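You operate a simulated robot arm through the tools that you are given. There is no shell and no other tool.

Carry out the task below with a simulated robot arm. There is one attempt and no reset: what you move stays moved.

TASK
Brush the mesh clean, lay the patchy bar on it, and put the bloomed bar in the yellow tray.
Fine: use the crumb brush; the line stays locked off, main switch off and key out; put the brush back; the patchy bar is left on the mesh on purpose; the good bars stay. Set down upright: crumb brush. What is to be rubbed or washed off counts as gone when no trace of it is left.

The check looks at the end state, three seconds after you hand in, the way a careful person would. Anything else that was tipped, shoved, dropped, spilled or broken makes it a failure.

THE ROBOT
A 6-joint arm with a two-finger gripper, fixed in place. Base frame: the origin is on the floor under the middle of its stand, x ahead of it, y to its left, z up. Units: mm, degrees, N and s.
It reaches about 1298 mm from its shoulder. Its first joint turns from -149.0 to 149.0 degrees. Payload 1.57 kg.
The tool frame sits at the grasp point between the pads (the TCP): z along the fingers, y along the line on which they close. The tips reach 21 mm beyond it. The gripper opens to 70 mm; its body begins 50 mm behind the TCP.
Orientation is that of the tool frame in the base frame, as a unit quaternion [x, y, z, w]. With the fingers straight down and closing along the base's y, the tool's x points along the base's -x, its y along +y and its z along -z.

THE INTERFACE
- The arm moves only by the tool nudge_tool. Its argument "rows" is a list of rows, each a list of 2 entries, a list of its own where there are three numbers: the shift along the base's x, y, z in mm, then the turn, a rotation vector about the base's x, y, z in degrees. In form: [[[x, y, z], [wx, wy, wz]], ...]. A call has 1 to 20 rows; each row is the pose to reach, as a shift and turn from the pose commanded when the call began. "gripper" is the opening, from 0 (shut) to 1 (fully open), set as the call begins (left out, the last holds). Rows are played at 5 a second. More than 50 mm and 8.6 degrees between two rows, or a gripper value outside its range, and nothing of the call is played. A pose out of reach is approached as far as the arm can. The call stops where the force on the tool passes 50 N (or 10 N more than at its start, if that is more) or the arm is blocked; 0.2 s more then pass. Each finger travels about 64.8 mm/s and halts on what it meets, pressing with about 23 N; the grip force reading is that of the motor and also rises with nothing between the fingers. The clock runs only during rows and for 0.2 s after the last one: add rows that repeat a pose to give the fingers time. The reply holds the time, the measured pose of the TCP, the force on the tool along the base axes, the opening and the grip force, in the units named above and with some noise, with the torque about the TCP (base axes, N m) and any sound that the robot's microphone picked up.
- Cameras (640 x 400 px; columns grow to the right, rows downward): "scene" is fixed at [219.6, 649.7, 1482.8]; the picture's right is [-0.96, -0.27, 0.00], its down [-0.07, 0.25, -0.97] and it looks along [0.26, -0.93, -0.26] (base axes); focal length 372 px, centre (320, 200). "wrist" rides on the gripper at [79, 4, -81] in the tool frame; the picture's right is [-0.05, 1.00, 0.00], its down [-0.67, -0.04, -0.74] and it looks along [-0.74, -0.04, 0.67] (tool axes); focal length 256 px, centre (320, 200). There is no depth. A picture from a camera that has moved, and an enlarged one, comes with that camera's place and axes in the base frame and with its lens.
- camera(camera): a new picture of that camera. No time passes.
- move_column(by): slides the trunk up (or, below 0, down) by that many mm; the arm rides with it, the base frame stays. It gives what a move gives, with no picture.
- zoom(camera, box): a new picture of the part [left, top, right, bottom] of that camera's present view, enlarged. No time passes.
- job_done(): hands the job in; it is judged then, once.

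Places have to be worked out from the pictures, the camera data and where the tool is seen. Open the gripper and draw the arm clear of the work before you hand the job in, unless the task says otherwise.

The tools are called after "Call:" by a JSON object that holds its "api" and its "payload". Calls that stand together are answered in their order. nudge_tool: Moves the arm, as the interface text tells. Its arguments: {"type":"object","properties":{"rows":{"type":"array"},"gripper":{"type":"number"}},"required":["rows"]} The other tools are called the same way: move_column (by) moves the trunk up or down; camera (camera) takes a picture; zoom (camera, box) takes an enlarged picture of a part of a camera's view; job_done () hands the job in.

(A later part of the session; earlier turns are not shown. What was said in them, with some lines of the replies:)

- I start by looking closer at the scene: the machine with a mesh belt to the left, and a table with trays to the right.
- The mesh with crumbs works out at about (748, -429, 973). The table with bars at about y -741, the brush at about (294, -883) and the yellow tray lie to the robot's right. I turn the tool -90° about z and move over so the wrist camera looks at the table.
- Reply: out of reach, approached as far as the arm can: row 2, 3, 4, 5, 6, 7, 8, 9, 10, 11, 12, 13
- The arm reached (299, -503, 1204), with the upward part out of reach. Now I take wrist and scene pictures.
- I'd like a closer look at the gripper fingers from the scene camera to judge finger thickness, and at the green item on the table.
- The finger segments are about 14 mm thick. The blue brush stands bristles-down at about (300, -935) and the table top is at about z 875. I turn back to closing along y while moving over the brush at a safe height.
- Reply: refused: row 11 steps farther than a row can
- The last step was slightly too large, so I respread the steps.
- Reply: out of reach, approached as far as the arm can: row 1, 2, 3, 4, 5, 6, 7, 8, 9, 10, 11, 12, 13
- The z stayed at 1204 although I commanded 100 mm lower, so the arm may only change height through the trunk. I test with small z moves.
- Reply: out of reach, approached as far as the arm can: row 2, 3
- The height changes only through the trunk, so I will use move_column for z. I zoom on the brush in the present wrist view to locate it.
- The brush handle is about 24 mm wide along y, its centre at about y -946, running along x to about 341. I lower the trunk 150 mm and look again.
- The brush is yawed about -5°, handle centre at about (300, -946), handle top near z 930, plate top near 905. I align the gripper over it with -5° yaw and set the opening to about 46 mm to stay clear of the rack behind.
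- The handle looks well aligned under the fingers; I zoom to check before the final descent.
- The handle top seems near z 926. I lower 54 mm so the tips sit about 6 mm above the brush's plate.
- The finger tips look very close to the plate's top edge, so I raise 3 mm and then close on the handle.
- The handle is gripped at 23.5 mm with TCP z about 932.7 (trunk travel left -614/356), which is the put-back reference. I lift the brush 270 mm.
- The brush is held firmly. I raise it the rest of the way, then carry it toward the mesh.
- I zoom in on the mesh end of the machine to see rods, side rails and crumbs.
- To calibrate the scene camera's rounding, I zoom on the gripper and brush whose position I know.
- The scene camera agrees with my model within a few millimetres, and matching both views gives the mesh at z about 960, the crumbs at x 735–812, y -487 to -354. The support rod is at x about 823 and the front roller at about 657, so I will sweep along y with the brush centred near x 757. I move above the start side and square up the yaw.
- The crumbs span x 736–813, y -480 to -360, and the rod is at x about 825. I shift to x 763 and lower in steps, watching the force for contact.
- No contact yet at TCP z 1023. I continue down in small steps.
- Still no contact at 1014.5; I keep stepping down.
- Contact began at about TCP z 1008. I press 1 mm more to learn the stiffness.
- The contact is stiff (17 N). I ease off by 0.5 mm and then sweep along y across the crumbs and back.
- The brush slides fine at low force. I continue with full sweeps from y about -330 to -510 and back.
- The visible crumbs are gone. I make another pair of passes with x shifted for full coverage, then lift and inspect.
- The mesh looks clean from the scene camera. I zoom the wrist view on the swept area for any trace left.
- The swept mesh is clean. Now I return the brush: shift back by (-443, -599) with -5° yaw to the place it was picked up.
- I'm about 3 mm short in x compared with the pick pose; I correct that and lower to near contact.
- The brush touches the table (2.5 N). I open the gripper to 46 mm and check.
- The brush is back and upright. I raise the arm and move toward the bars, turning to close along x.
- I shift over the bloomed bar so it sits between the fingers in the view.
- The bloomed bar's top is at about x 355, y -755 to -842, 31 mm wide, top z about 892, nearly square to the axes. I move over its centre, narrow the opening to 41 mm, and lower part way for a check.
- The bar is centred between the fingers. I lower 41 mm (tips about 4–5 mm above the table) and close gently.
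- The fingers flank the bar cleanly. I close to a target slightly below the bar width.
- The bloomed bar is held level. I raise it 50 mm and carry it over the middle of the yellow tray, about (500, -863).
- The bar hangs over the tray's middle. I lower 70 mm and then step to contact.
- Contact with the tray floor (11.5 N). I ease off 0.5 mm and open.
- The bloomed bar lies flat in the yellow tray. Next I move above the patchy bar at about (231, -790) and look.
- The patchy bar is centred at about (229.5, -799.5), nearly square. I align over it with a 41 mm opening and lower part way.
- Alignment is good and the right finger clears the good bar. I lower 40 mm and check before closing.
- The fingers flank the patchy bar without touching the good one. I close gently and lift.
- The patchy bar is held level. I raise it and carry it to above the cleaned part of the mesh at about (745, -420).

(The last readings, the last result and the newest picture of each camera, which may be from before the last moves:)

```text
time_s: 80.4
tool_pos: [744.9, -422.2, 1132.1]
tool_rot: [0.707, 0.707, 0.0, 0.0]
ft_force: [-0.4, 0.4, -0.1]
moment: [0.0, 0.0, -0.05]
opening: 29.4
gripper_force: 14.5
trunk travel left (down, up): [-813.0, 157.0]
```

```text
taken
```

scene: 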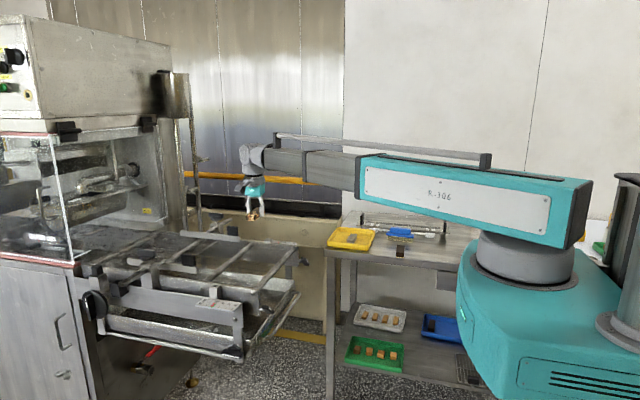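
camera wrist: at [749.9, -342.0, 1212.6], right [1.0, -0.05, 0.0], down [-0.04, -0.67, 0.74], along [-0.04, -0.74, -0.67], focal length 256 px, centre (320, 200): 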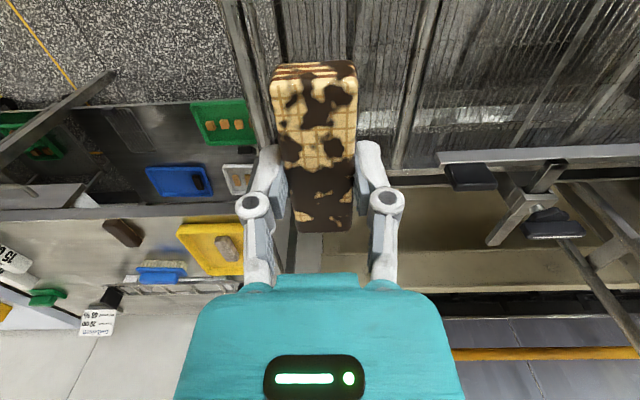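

Before placing, I check the mesh once more at high zoom from the scene and wrist cameras for any remaining crumbs.

Call:
{"api": "zoom", "payload": {"camera": "scene", "box": [235, 240, 275, 270]}}

Call:
{"api": "zoom", "payload": {"camera": "scene", "box": [260, 235, 310, 270]}}

Call:
{"api": "zoom", "payload": {"camera": "scene", "box": [200, 250, 260, 300]}}

Call:
{"api": "zoom", "payload": {"camera": "wrist", "box": [340, 0, 500, 140]}}

```text
13.33 times, centred on (255, 255) of scene
camera zoom: at [219.6, 649.7, 1482.8], right [-0.96, -0.27, 0.0], down [-0.07, 0.25, -0.97], along [0.26, -0.93, -0.26], focal length 4955 px, centre (1187, -533)
```

zoom: 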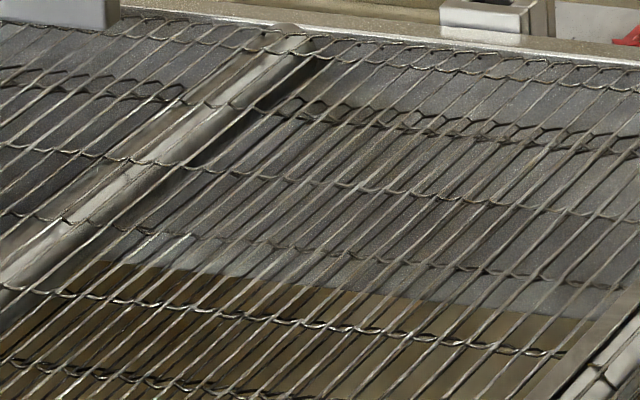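

```text
11.43 times, centred on (285, 252) of scene
camera zoom: at [219.6, 649.7, 1482.8], right [-0.96, -0.27, 0.0], down [-0.07, 0.25, -0.97], along [0.26, -0.93, -0.26], focal length 4248 px, centre (720, -400)
```

zoom: 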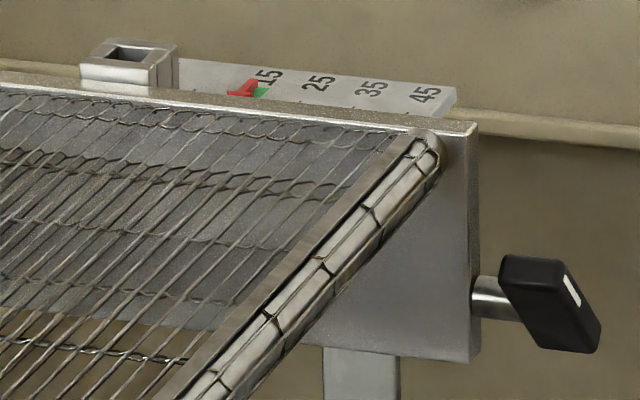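

```text
8.00 times, centred on (230, 275) of scene
camera zoom: at [219.6, 649.7, 1482.8], right [-0.96, -0.27, 0.0], down [-0.07, 0.25, -0.97], along [0.26, -0.93, -0.26], focal length 2973 px, centre (1040, -400)
```

zoom: 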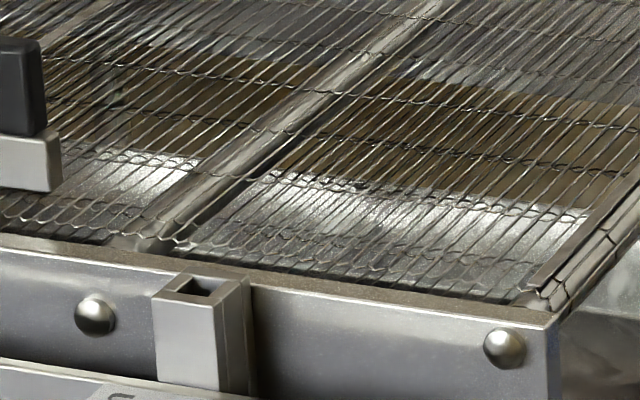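

```text
2.86 times, centred on (420, 70) of wrist
camera zoom: at [749.9, -342.0, 1212.6], right [1.0, -0.05, 0.0], down [-0.04, -0.67, 0.74], along [-0.04, -0.74, -0.67], focal length 731 px, centre (34, 571)
```

zoom: 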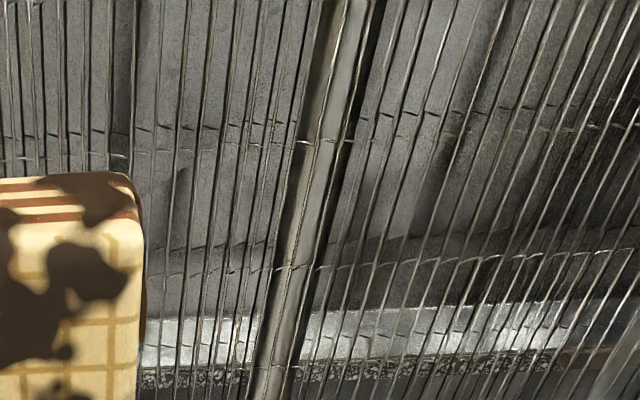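

There is a small speckled line near scene pixel (234, 273); I zoom in further on it.

Call:
{"api": "zoom", "payload": {"camera": "scene", "box": [222, 264, 248, 282]}}

Call:
{"api": "zoom", "payload": {"camera": "scene", "box": [245, 268, 285, 298]}}

```text
16.00 times, centred on (235, 273) of scene
camera zoom: at [219.6, 649.7, 1482.8], right [-0.96, -0.27, 0.0], down [-0.07, 0.25, -0.97], along [0.26, -0.93, -0.26], focal length 5946 px, centre (1680, -968)
```

zoom: 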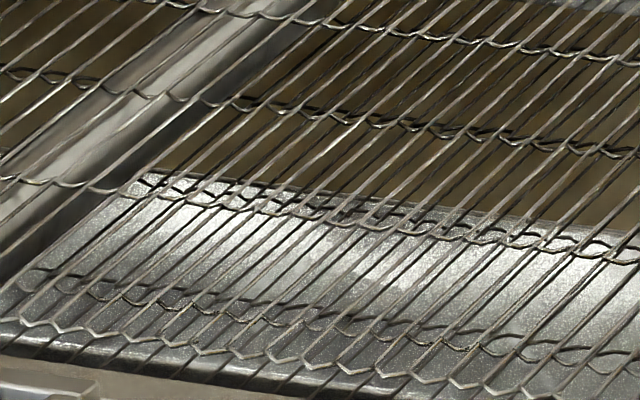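

```text
13.33 times, centred on (265, 283) of scene
camera zoom: at [219.6, 649.7, 1482.8], right [-0.96, -0.27, 0.0], down [-0.07, 0.25, -0.97], along [0.26, -0.93, -0.26], focal length 4955 px, centre (1053, -907)
```

zoom: 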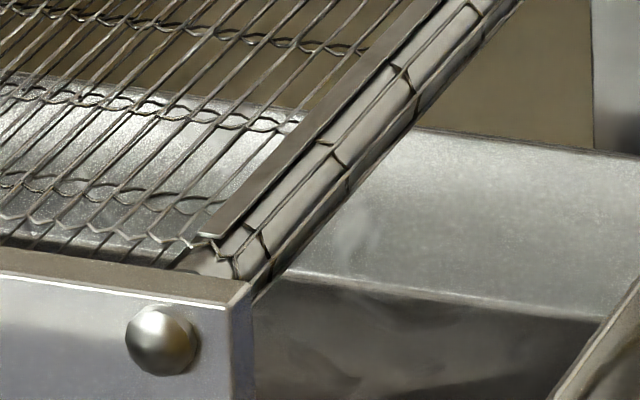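

The mesh is free of crumbs. I lower the bar toward the mesh.

Call:
{"api": "move_column", "payload": {"by": -146}}

Call:
{"api": "zoom", "payload": {"camera": "scene", "box": [200, 200, 310, 280]}}

Call:
{"api": "camera", "payload": {"camera": "wrist"}}

```text
time_s: 82.1
tool_pos: [745.1, -421.2, 985.9]
tool_rot: [0.707, 0.707, 0.0, 0.0]
ft_force: [0.3, 0.0, -1.2]
moment: [-0.01, 0.0, -0.01]
opening: 29.5
gripper_force: 14.4
trunk travel left (down, up): [-667.0, 303.0]
```

```text
5.00 times, centred on (255, 240) of scene
camera zoom: at [219.6, 649.7, 1482.8], right [-0.96, -0.27, 0.0], down [-0.07, 0.25, -0.97], along [0.26, -0.93, -0.26], focal length 1858 px, centre (645, 0)
```

zoom: 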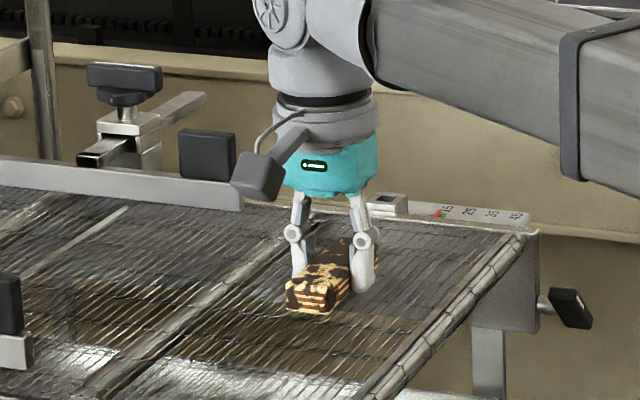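

```text
taken
camera wrist: at [749.8, -342.0, 1066.7], right [1.0, -0.05, 0.0], down [-0.04, -0.67, 0.74], along [-0.04, -0.74, -0.67], focal length 256 px, centre (320, 200)
```

wrist: 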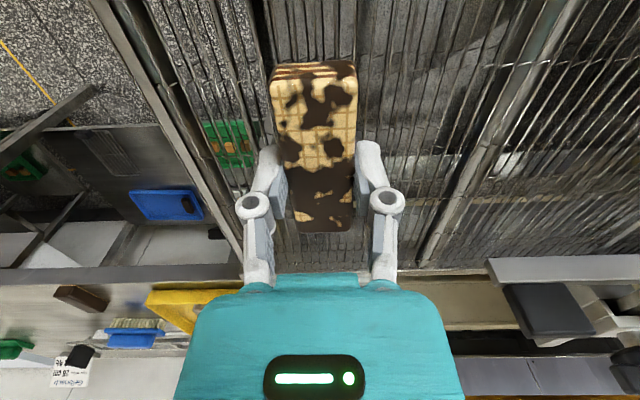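

About 8 mm above the mesh by estimate. I step down to contact.

Call:
{"api": "move_column", "payload": {"by": -5}}

Call:
{"api": "move_column", "payload": {"by": -1.5}}

Call:
{"api": "move_column", "payload": {"by": -1}}

```text
time_s: 82.7
tool_pos: [745.8, -422.4, 980.8]
tool_rot: [0.707, 0.707, 0.0, 0.0]
ft_force: [0.5, 0.4, -0.6]
moment: [0.06, 0.02, 0.01]
opening: 29.0
gripper_force: 14.3
trunk travel left (down, up): [-662.0, 308.0]
```

```text
time_s: 83.2
tool_pos: [743.5, -422.6, 979.7]
tool_rot: [0.707, 0.707, 0.0, 0.0]
ft_force: [-0.4, 0.6, -0.9]
moment: [-0.01, 0.02, 0.02]
opening: 29.2
gripper_force: 13.9
trunk travel left (down, up): [-661.0, 309.0]
```

```text
time_s: 83.7
tool_pos: [744.0, -422.3, 978.1]
tool_rot: [0.707, 0.707, 0.0, -0.001]
ft_force: [1.0, -0.5, -1.2]
moment: [0.0, -0.01, 0.01]
opening: 29.2
gripper_force: 14.1
trunk travel left (down, up): [-660.0, 310.0]
```

Call:
{"api": "move_column", "payload": {"by": -1}}

Call:
{"api": "move_column", "payload": {"by": -0.5}}

```text
time_s: 84.2
tool_pos: [745.4, -422.2, 978.2]
tool_rot: [0.707, 0.707, 0.0, 0.0]
ft_force: [0.4, -0.3, 0.3]
moment: [0.03, 0.02, 0.01]
opening: 29.3
gripper_force: 14.0
trunk travel left (down, up): [-659.0, 311.0]
```

```text
time_s: 84.7
tool_pos: [744.7, -424.1, 978.3]
tool_rot: [0.707, 0.707, -0.001, 0.0]
ft_force: [1.2, -0.9, 2.2]
moment: [0.01, -0.01, 0.01]
opening: 29.5
gripper_force: 14.4
trunk travel left (down, up): [-658.0, 312.0]
```

The bar rests on the mesh (force turned positive). I open the gripper and rise straight up.

Call:
{"api": "nudge_tool", "payload": {"rows": [[[0, 0, 0], [0, 0, 0]], [[0, 0, 0], [0, 0, 0]], [[0, 0, 0], [0, 0, 0]]], "gripper": 0.65}}

Call:
{"api": "move_column", "payload": {"by": 120}}

Call:
{"api": "camera", "payload": {"camera": "wrist"}}

Call:
{"api": "zoom", "payload": {"camera": "scene", "box": [200, 210, 310, 290]}}

```text
time_s: 85.5
tool_pos: [743.8, -421.7, 977.3]
tool_rot: [0.707, 0.707, 0.001, 0.0]
ft_force: [0.5, 0.1, 0.3]
moment: [-0.01, 0.0, 0.01]
opening: 45.3
gripper_force: 0.0
trunk travel left (down, up): [-658.0, 312.0]
```

```text
time_s: 87.0
tool_pos: [743.2, -422.3, 1096.6]
tool_rot: [0.707, 0.707, 0.0, 0.0]
ft_force: [0.0, -0.2, -0.2]
moment: [0.02, 0.03, 0.0]
opening: 45.5
gripper_force: 0.0
trunk travel left (down, up): [-778.0, 192.0]
```

```text
taken
camera wrist: at [749.9, -342.0, 1177.6], right [1.0, -0.05, 0.0], down [-0.04, -0.67, 0.74], along [-0.04, -0.74, -0.67], focal length 256 px, centre (320, 200)
```

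wrist: 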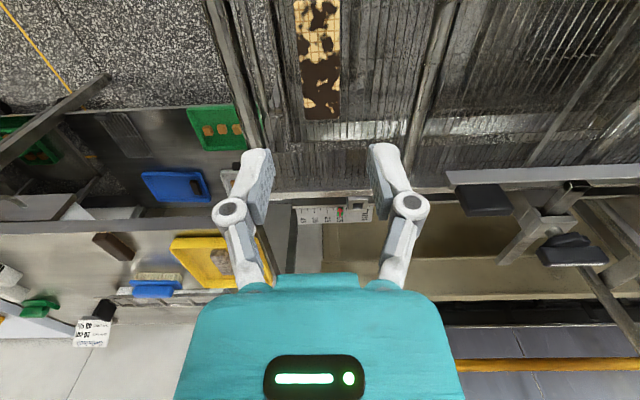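

```text
5.00 times, centred on (255, 250) of scene
camera zoom: at [219.6, 649.7, 1482.8], right [-0.96, -0.27, 0.0], down [-0.07, 0.25, -0.97], along [0.26, -0.93, -0.26], focal length 1858 px, centre (645, -50)
```

zoom: 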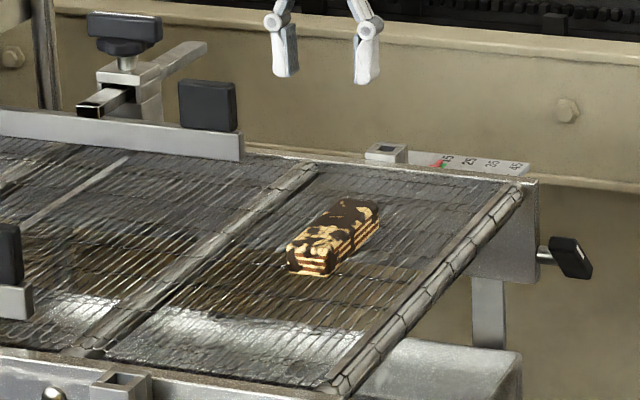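

The patchy bar lies flat on the clean mesh. I raise and withdraw toward the robot, turning the tool back so the wrist camera sees the mesh for a final check.

Call:
{"api": "move_column", "payload": {"by": 107}}

Call:
{"api": "nudge_tool", "payload": {"rows": [[[-20, 5, 0], [0, 0, 7.5]], [[-40, 10, 0], [0, 0, 15]], [[-60, 15, 0], [0, 0, 22.5]], [[-80, 20, 0], [0, 0, 30]], [[-100, 25, 0], [0, 0, 37.5]], [[-120, 30, 0], [0, 0, 45]], [[-140, 35, 0], [0, 0, 52.5]], [[-160, 40, 0], [0, 0, 60]], [[-180, 45, 0], [0, 0, 67.5]], [[-200, 50, 0], [0, 0, 75]], [[-220, 55, 0], [0, 0, 82.5]], [[-240, 60, 0], [0, 0, 90]], [[-240, 60, 0], [0, 0, 90]], [[-240, 60, 0], [0, 0, 90]]], "gripper": 1}}

Call:
{"api": "camera", "payload": {"camera": "wrist"}}

Call:
{"api": "camera", "payload": {"camera": "scene"}}

```text
time_s: 88.4
tool_pos: [744.2, -421.9, 1203.3]
tool_rot: [0.707, 0.707, 0.0, 0.001]
ft_force: [0.2, 0.4, 0.0]
moment: [-0.02, -0.02, 0.04]
opening: 45.6
gripper_force: 0.1
trunk travel left (down, up): [-885.0, 85.0]
```

```text
time_s: 91.4
tool_pos: [504.2, -362.9, 1203.3]
tool_rot: [-0.001, 1.0, 0.0, 0.0]
ft_force: [-1.0, -0.6, 0.3]
moment: [-0.03, 0.0, 0.01]
opening: 69.8
gripper_force: 0.1
trunk travel left (down, up): [-885.0, 85.0]
```

```text
taken
camera wrist: at [426.1, -358.0, 1284.7], right [0.05, 1.0, 0.0], down [0.67, -0.03, 0.74], along [0.74, -0.04, -0.67], focal length 256 px, centre (320, 200)
```

wrist: 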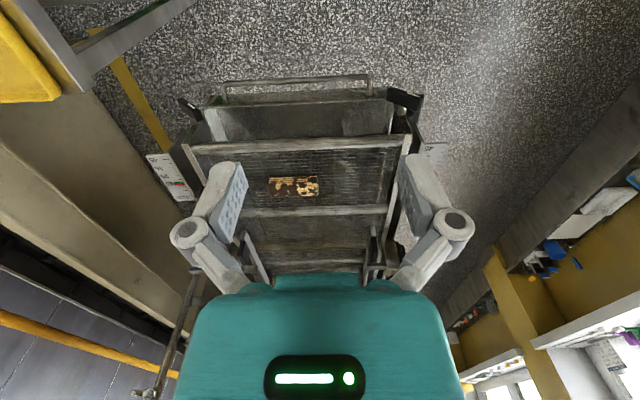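

```text
taken
```

scene: 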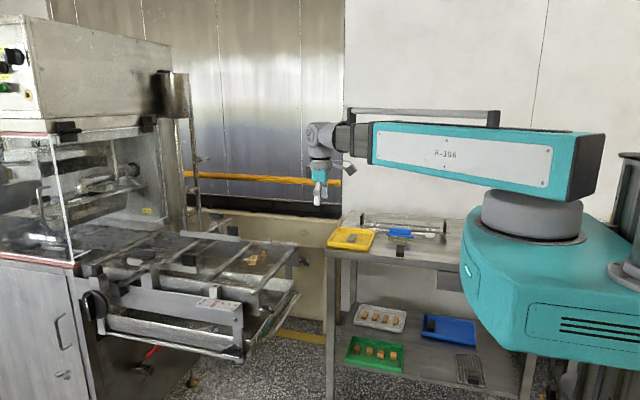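

I zoom in for a final check of the mesh, the table and the panel.

Call:
{"api": "zoom", "payload": {"camera": "wrist", "box": [200, 120, 420, 270]}}

Call:
{"api": "zoom", "payload": {"camera": "scene", "box": [200, 220, 310, 300]}}

Call:
{"api": "zoom", "payload": {"camera": "scene", "box": [320, 200, 480, 280]}}

Call:
{"api": "zoom", "payload": {"camera": "scene", "box": [320, 290, 520, 400]}}

Call:
{"api": "zoom", "payload": {"camera": "scene", "box": [0, 20, 160, 120]}}

```text
2.67 times, centred on (310, 195) of wrist
camera zoom: at [426.1, -358.0, 1284.7], right [0.05, 1.0, 0.0], down [0.67, -0.03, 0.74], along [0.74, -0.04, -0.67], focal length 683 px, centre (347, 213)
```

zoom: 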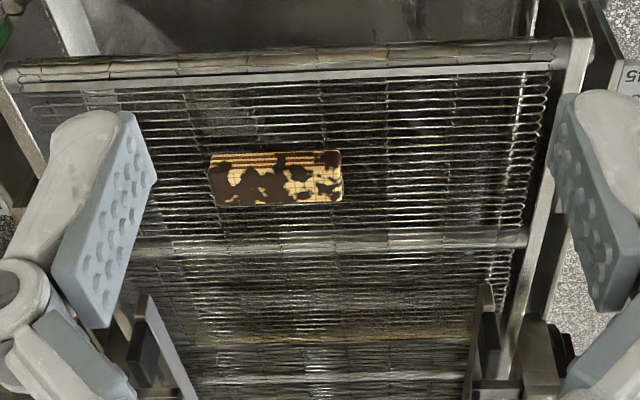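

```text
5.00 times, centred on (255, 260) of scene
camera zoom: at [219.6, 649.7, 1482.8], right [-0.96, -0.27, 0.0], down [-0.07, 0.25, -0.97], along [0.26, -0.93, -0.26], focal length 1858 px, centre (645, -100)
```

zoom: 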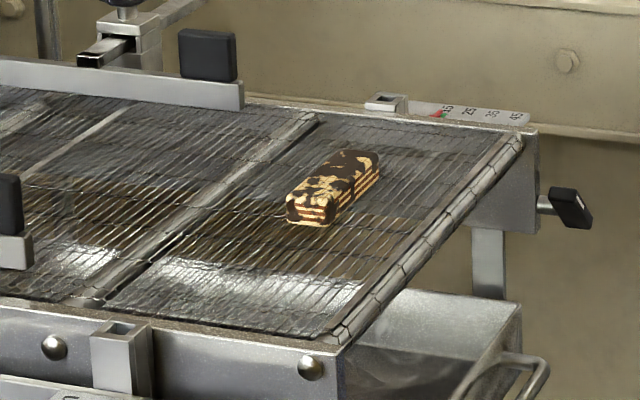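

```text
4.00 times, centred on (400, 240) of scene
camera zoom: at [219.6, 649.7, 1482.8], right [-0.96, -0.27, 0.0], down [-0.07, 0.25, -0.97], along [0.26, -0.93, -0.26], focal length 1487 px, centre (0, 40)
```

zoom: 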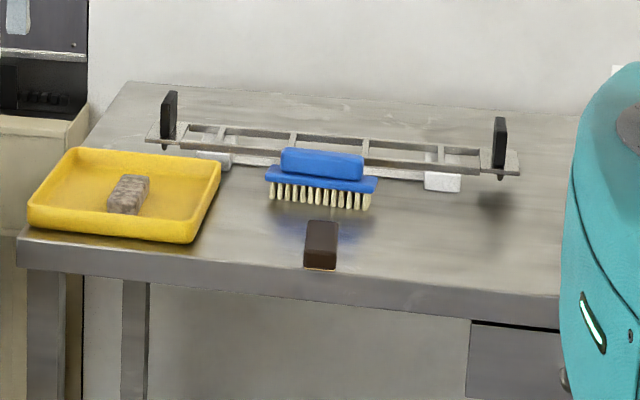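

```text
3.20 times, centred on (420, 345) of scene
camera zoom: at [219.6, 649.7, 1482.8], right [-0.96, -0.27, 0.0], down [-0.07, 0.25, -0.97], along [0.26, -0.93, -0.26], focal length 1189 px, centre (0, -264)
```

zoom: 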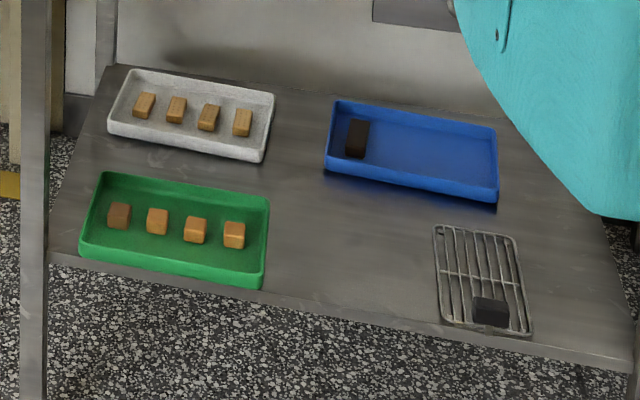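

```text
4.00 times, centred on (80, 70) of scene
camera zoom: at [219.6, 649.7, 1482.8], right [-0.96, -0.27, 0.0], down [-0.07, 0.25, -0.97], along [0.26, -0.93, -0.26], focal length 1487 px, centre (1280, 720)
```

zoom: 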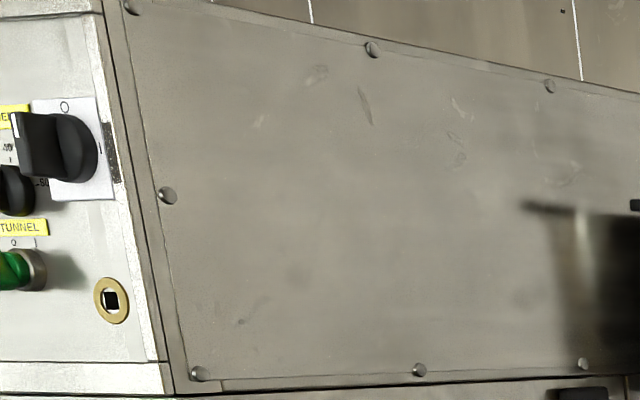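

Everything I can see matches the task. The mesh is clean with the patchy bar lying on it, and the bloomed bar is in the yellow tray. The brush is back upright in its place, and the good bars, switch and key are untouched. The gripper is open and the arm is clear, so I hand in the job.

Call:
{"api": "job_done", "payload": {}}

```text
The job is handed in.
```

The job is done and handed in; I haven't seen the check's result.

- **Mesh:** I brushed it with the blue crumb brush. No crumbs showed in the close-ups I took of the swept area afterwards.
- **Patchy bar:** it lies flat on the brushed part of the mesh, at about (745, -421).
- **Bloomed bar:** it lies flat in the yellow tray, near the middle.
- **Crumb brush:** it is back upright on the table within a few millimetres of where I picked it up.
- **Left alone:** I did not touch the good bars or the machine's controls. The main switch is still off and the keyhole is empty.

The gripper is open and empty, and the arm is drawn back from both the mesh and the table.
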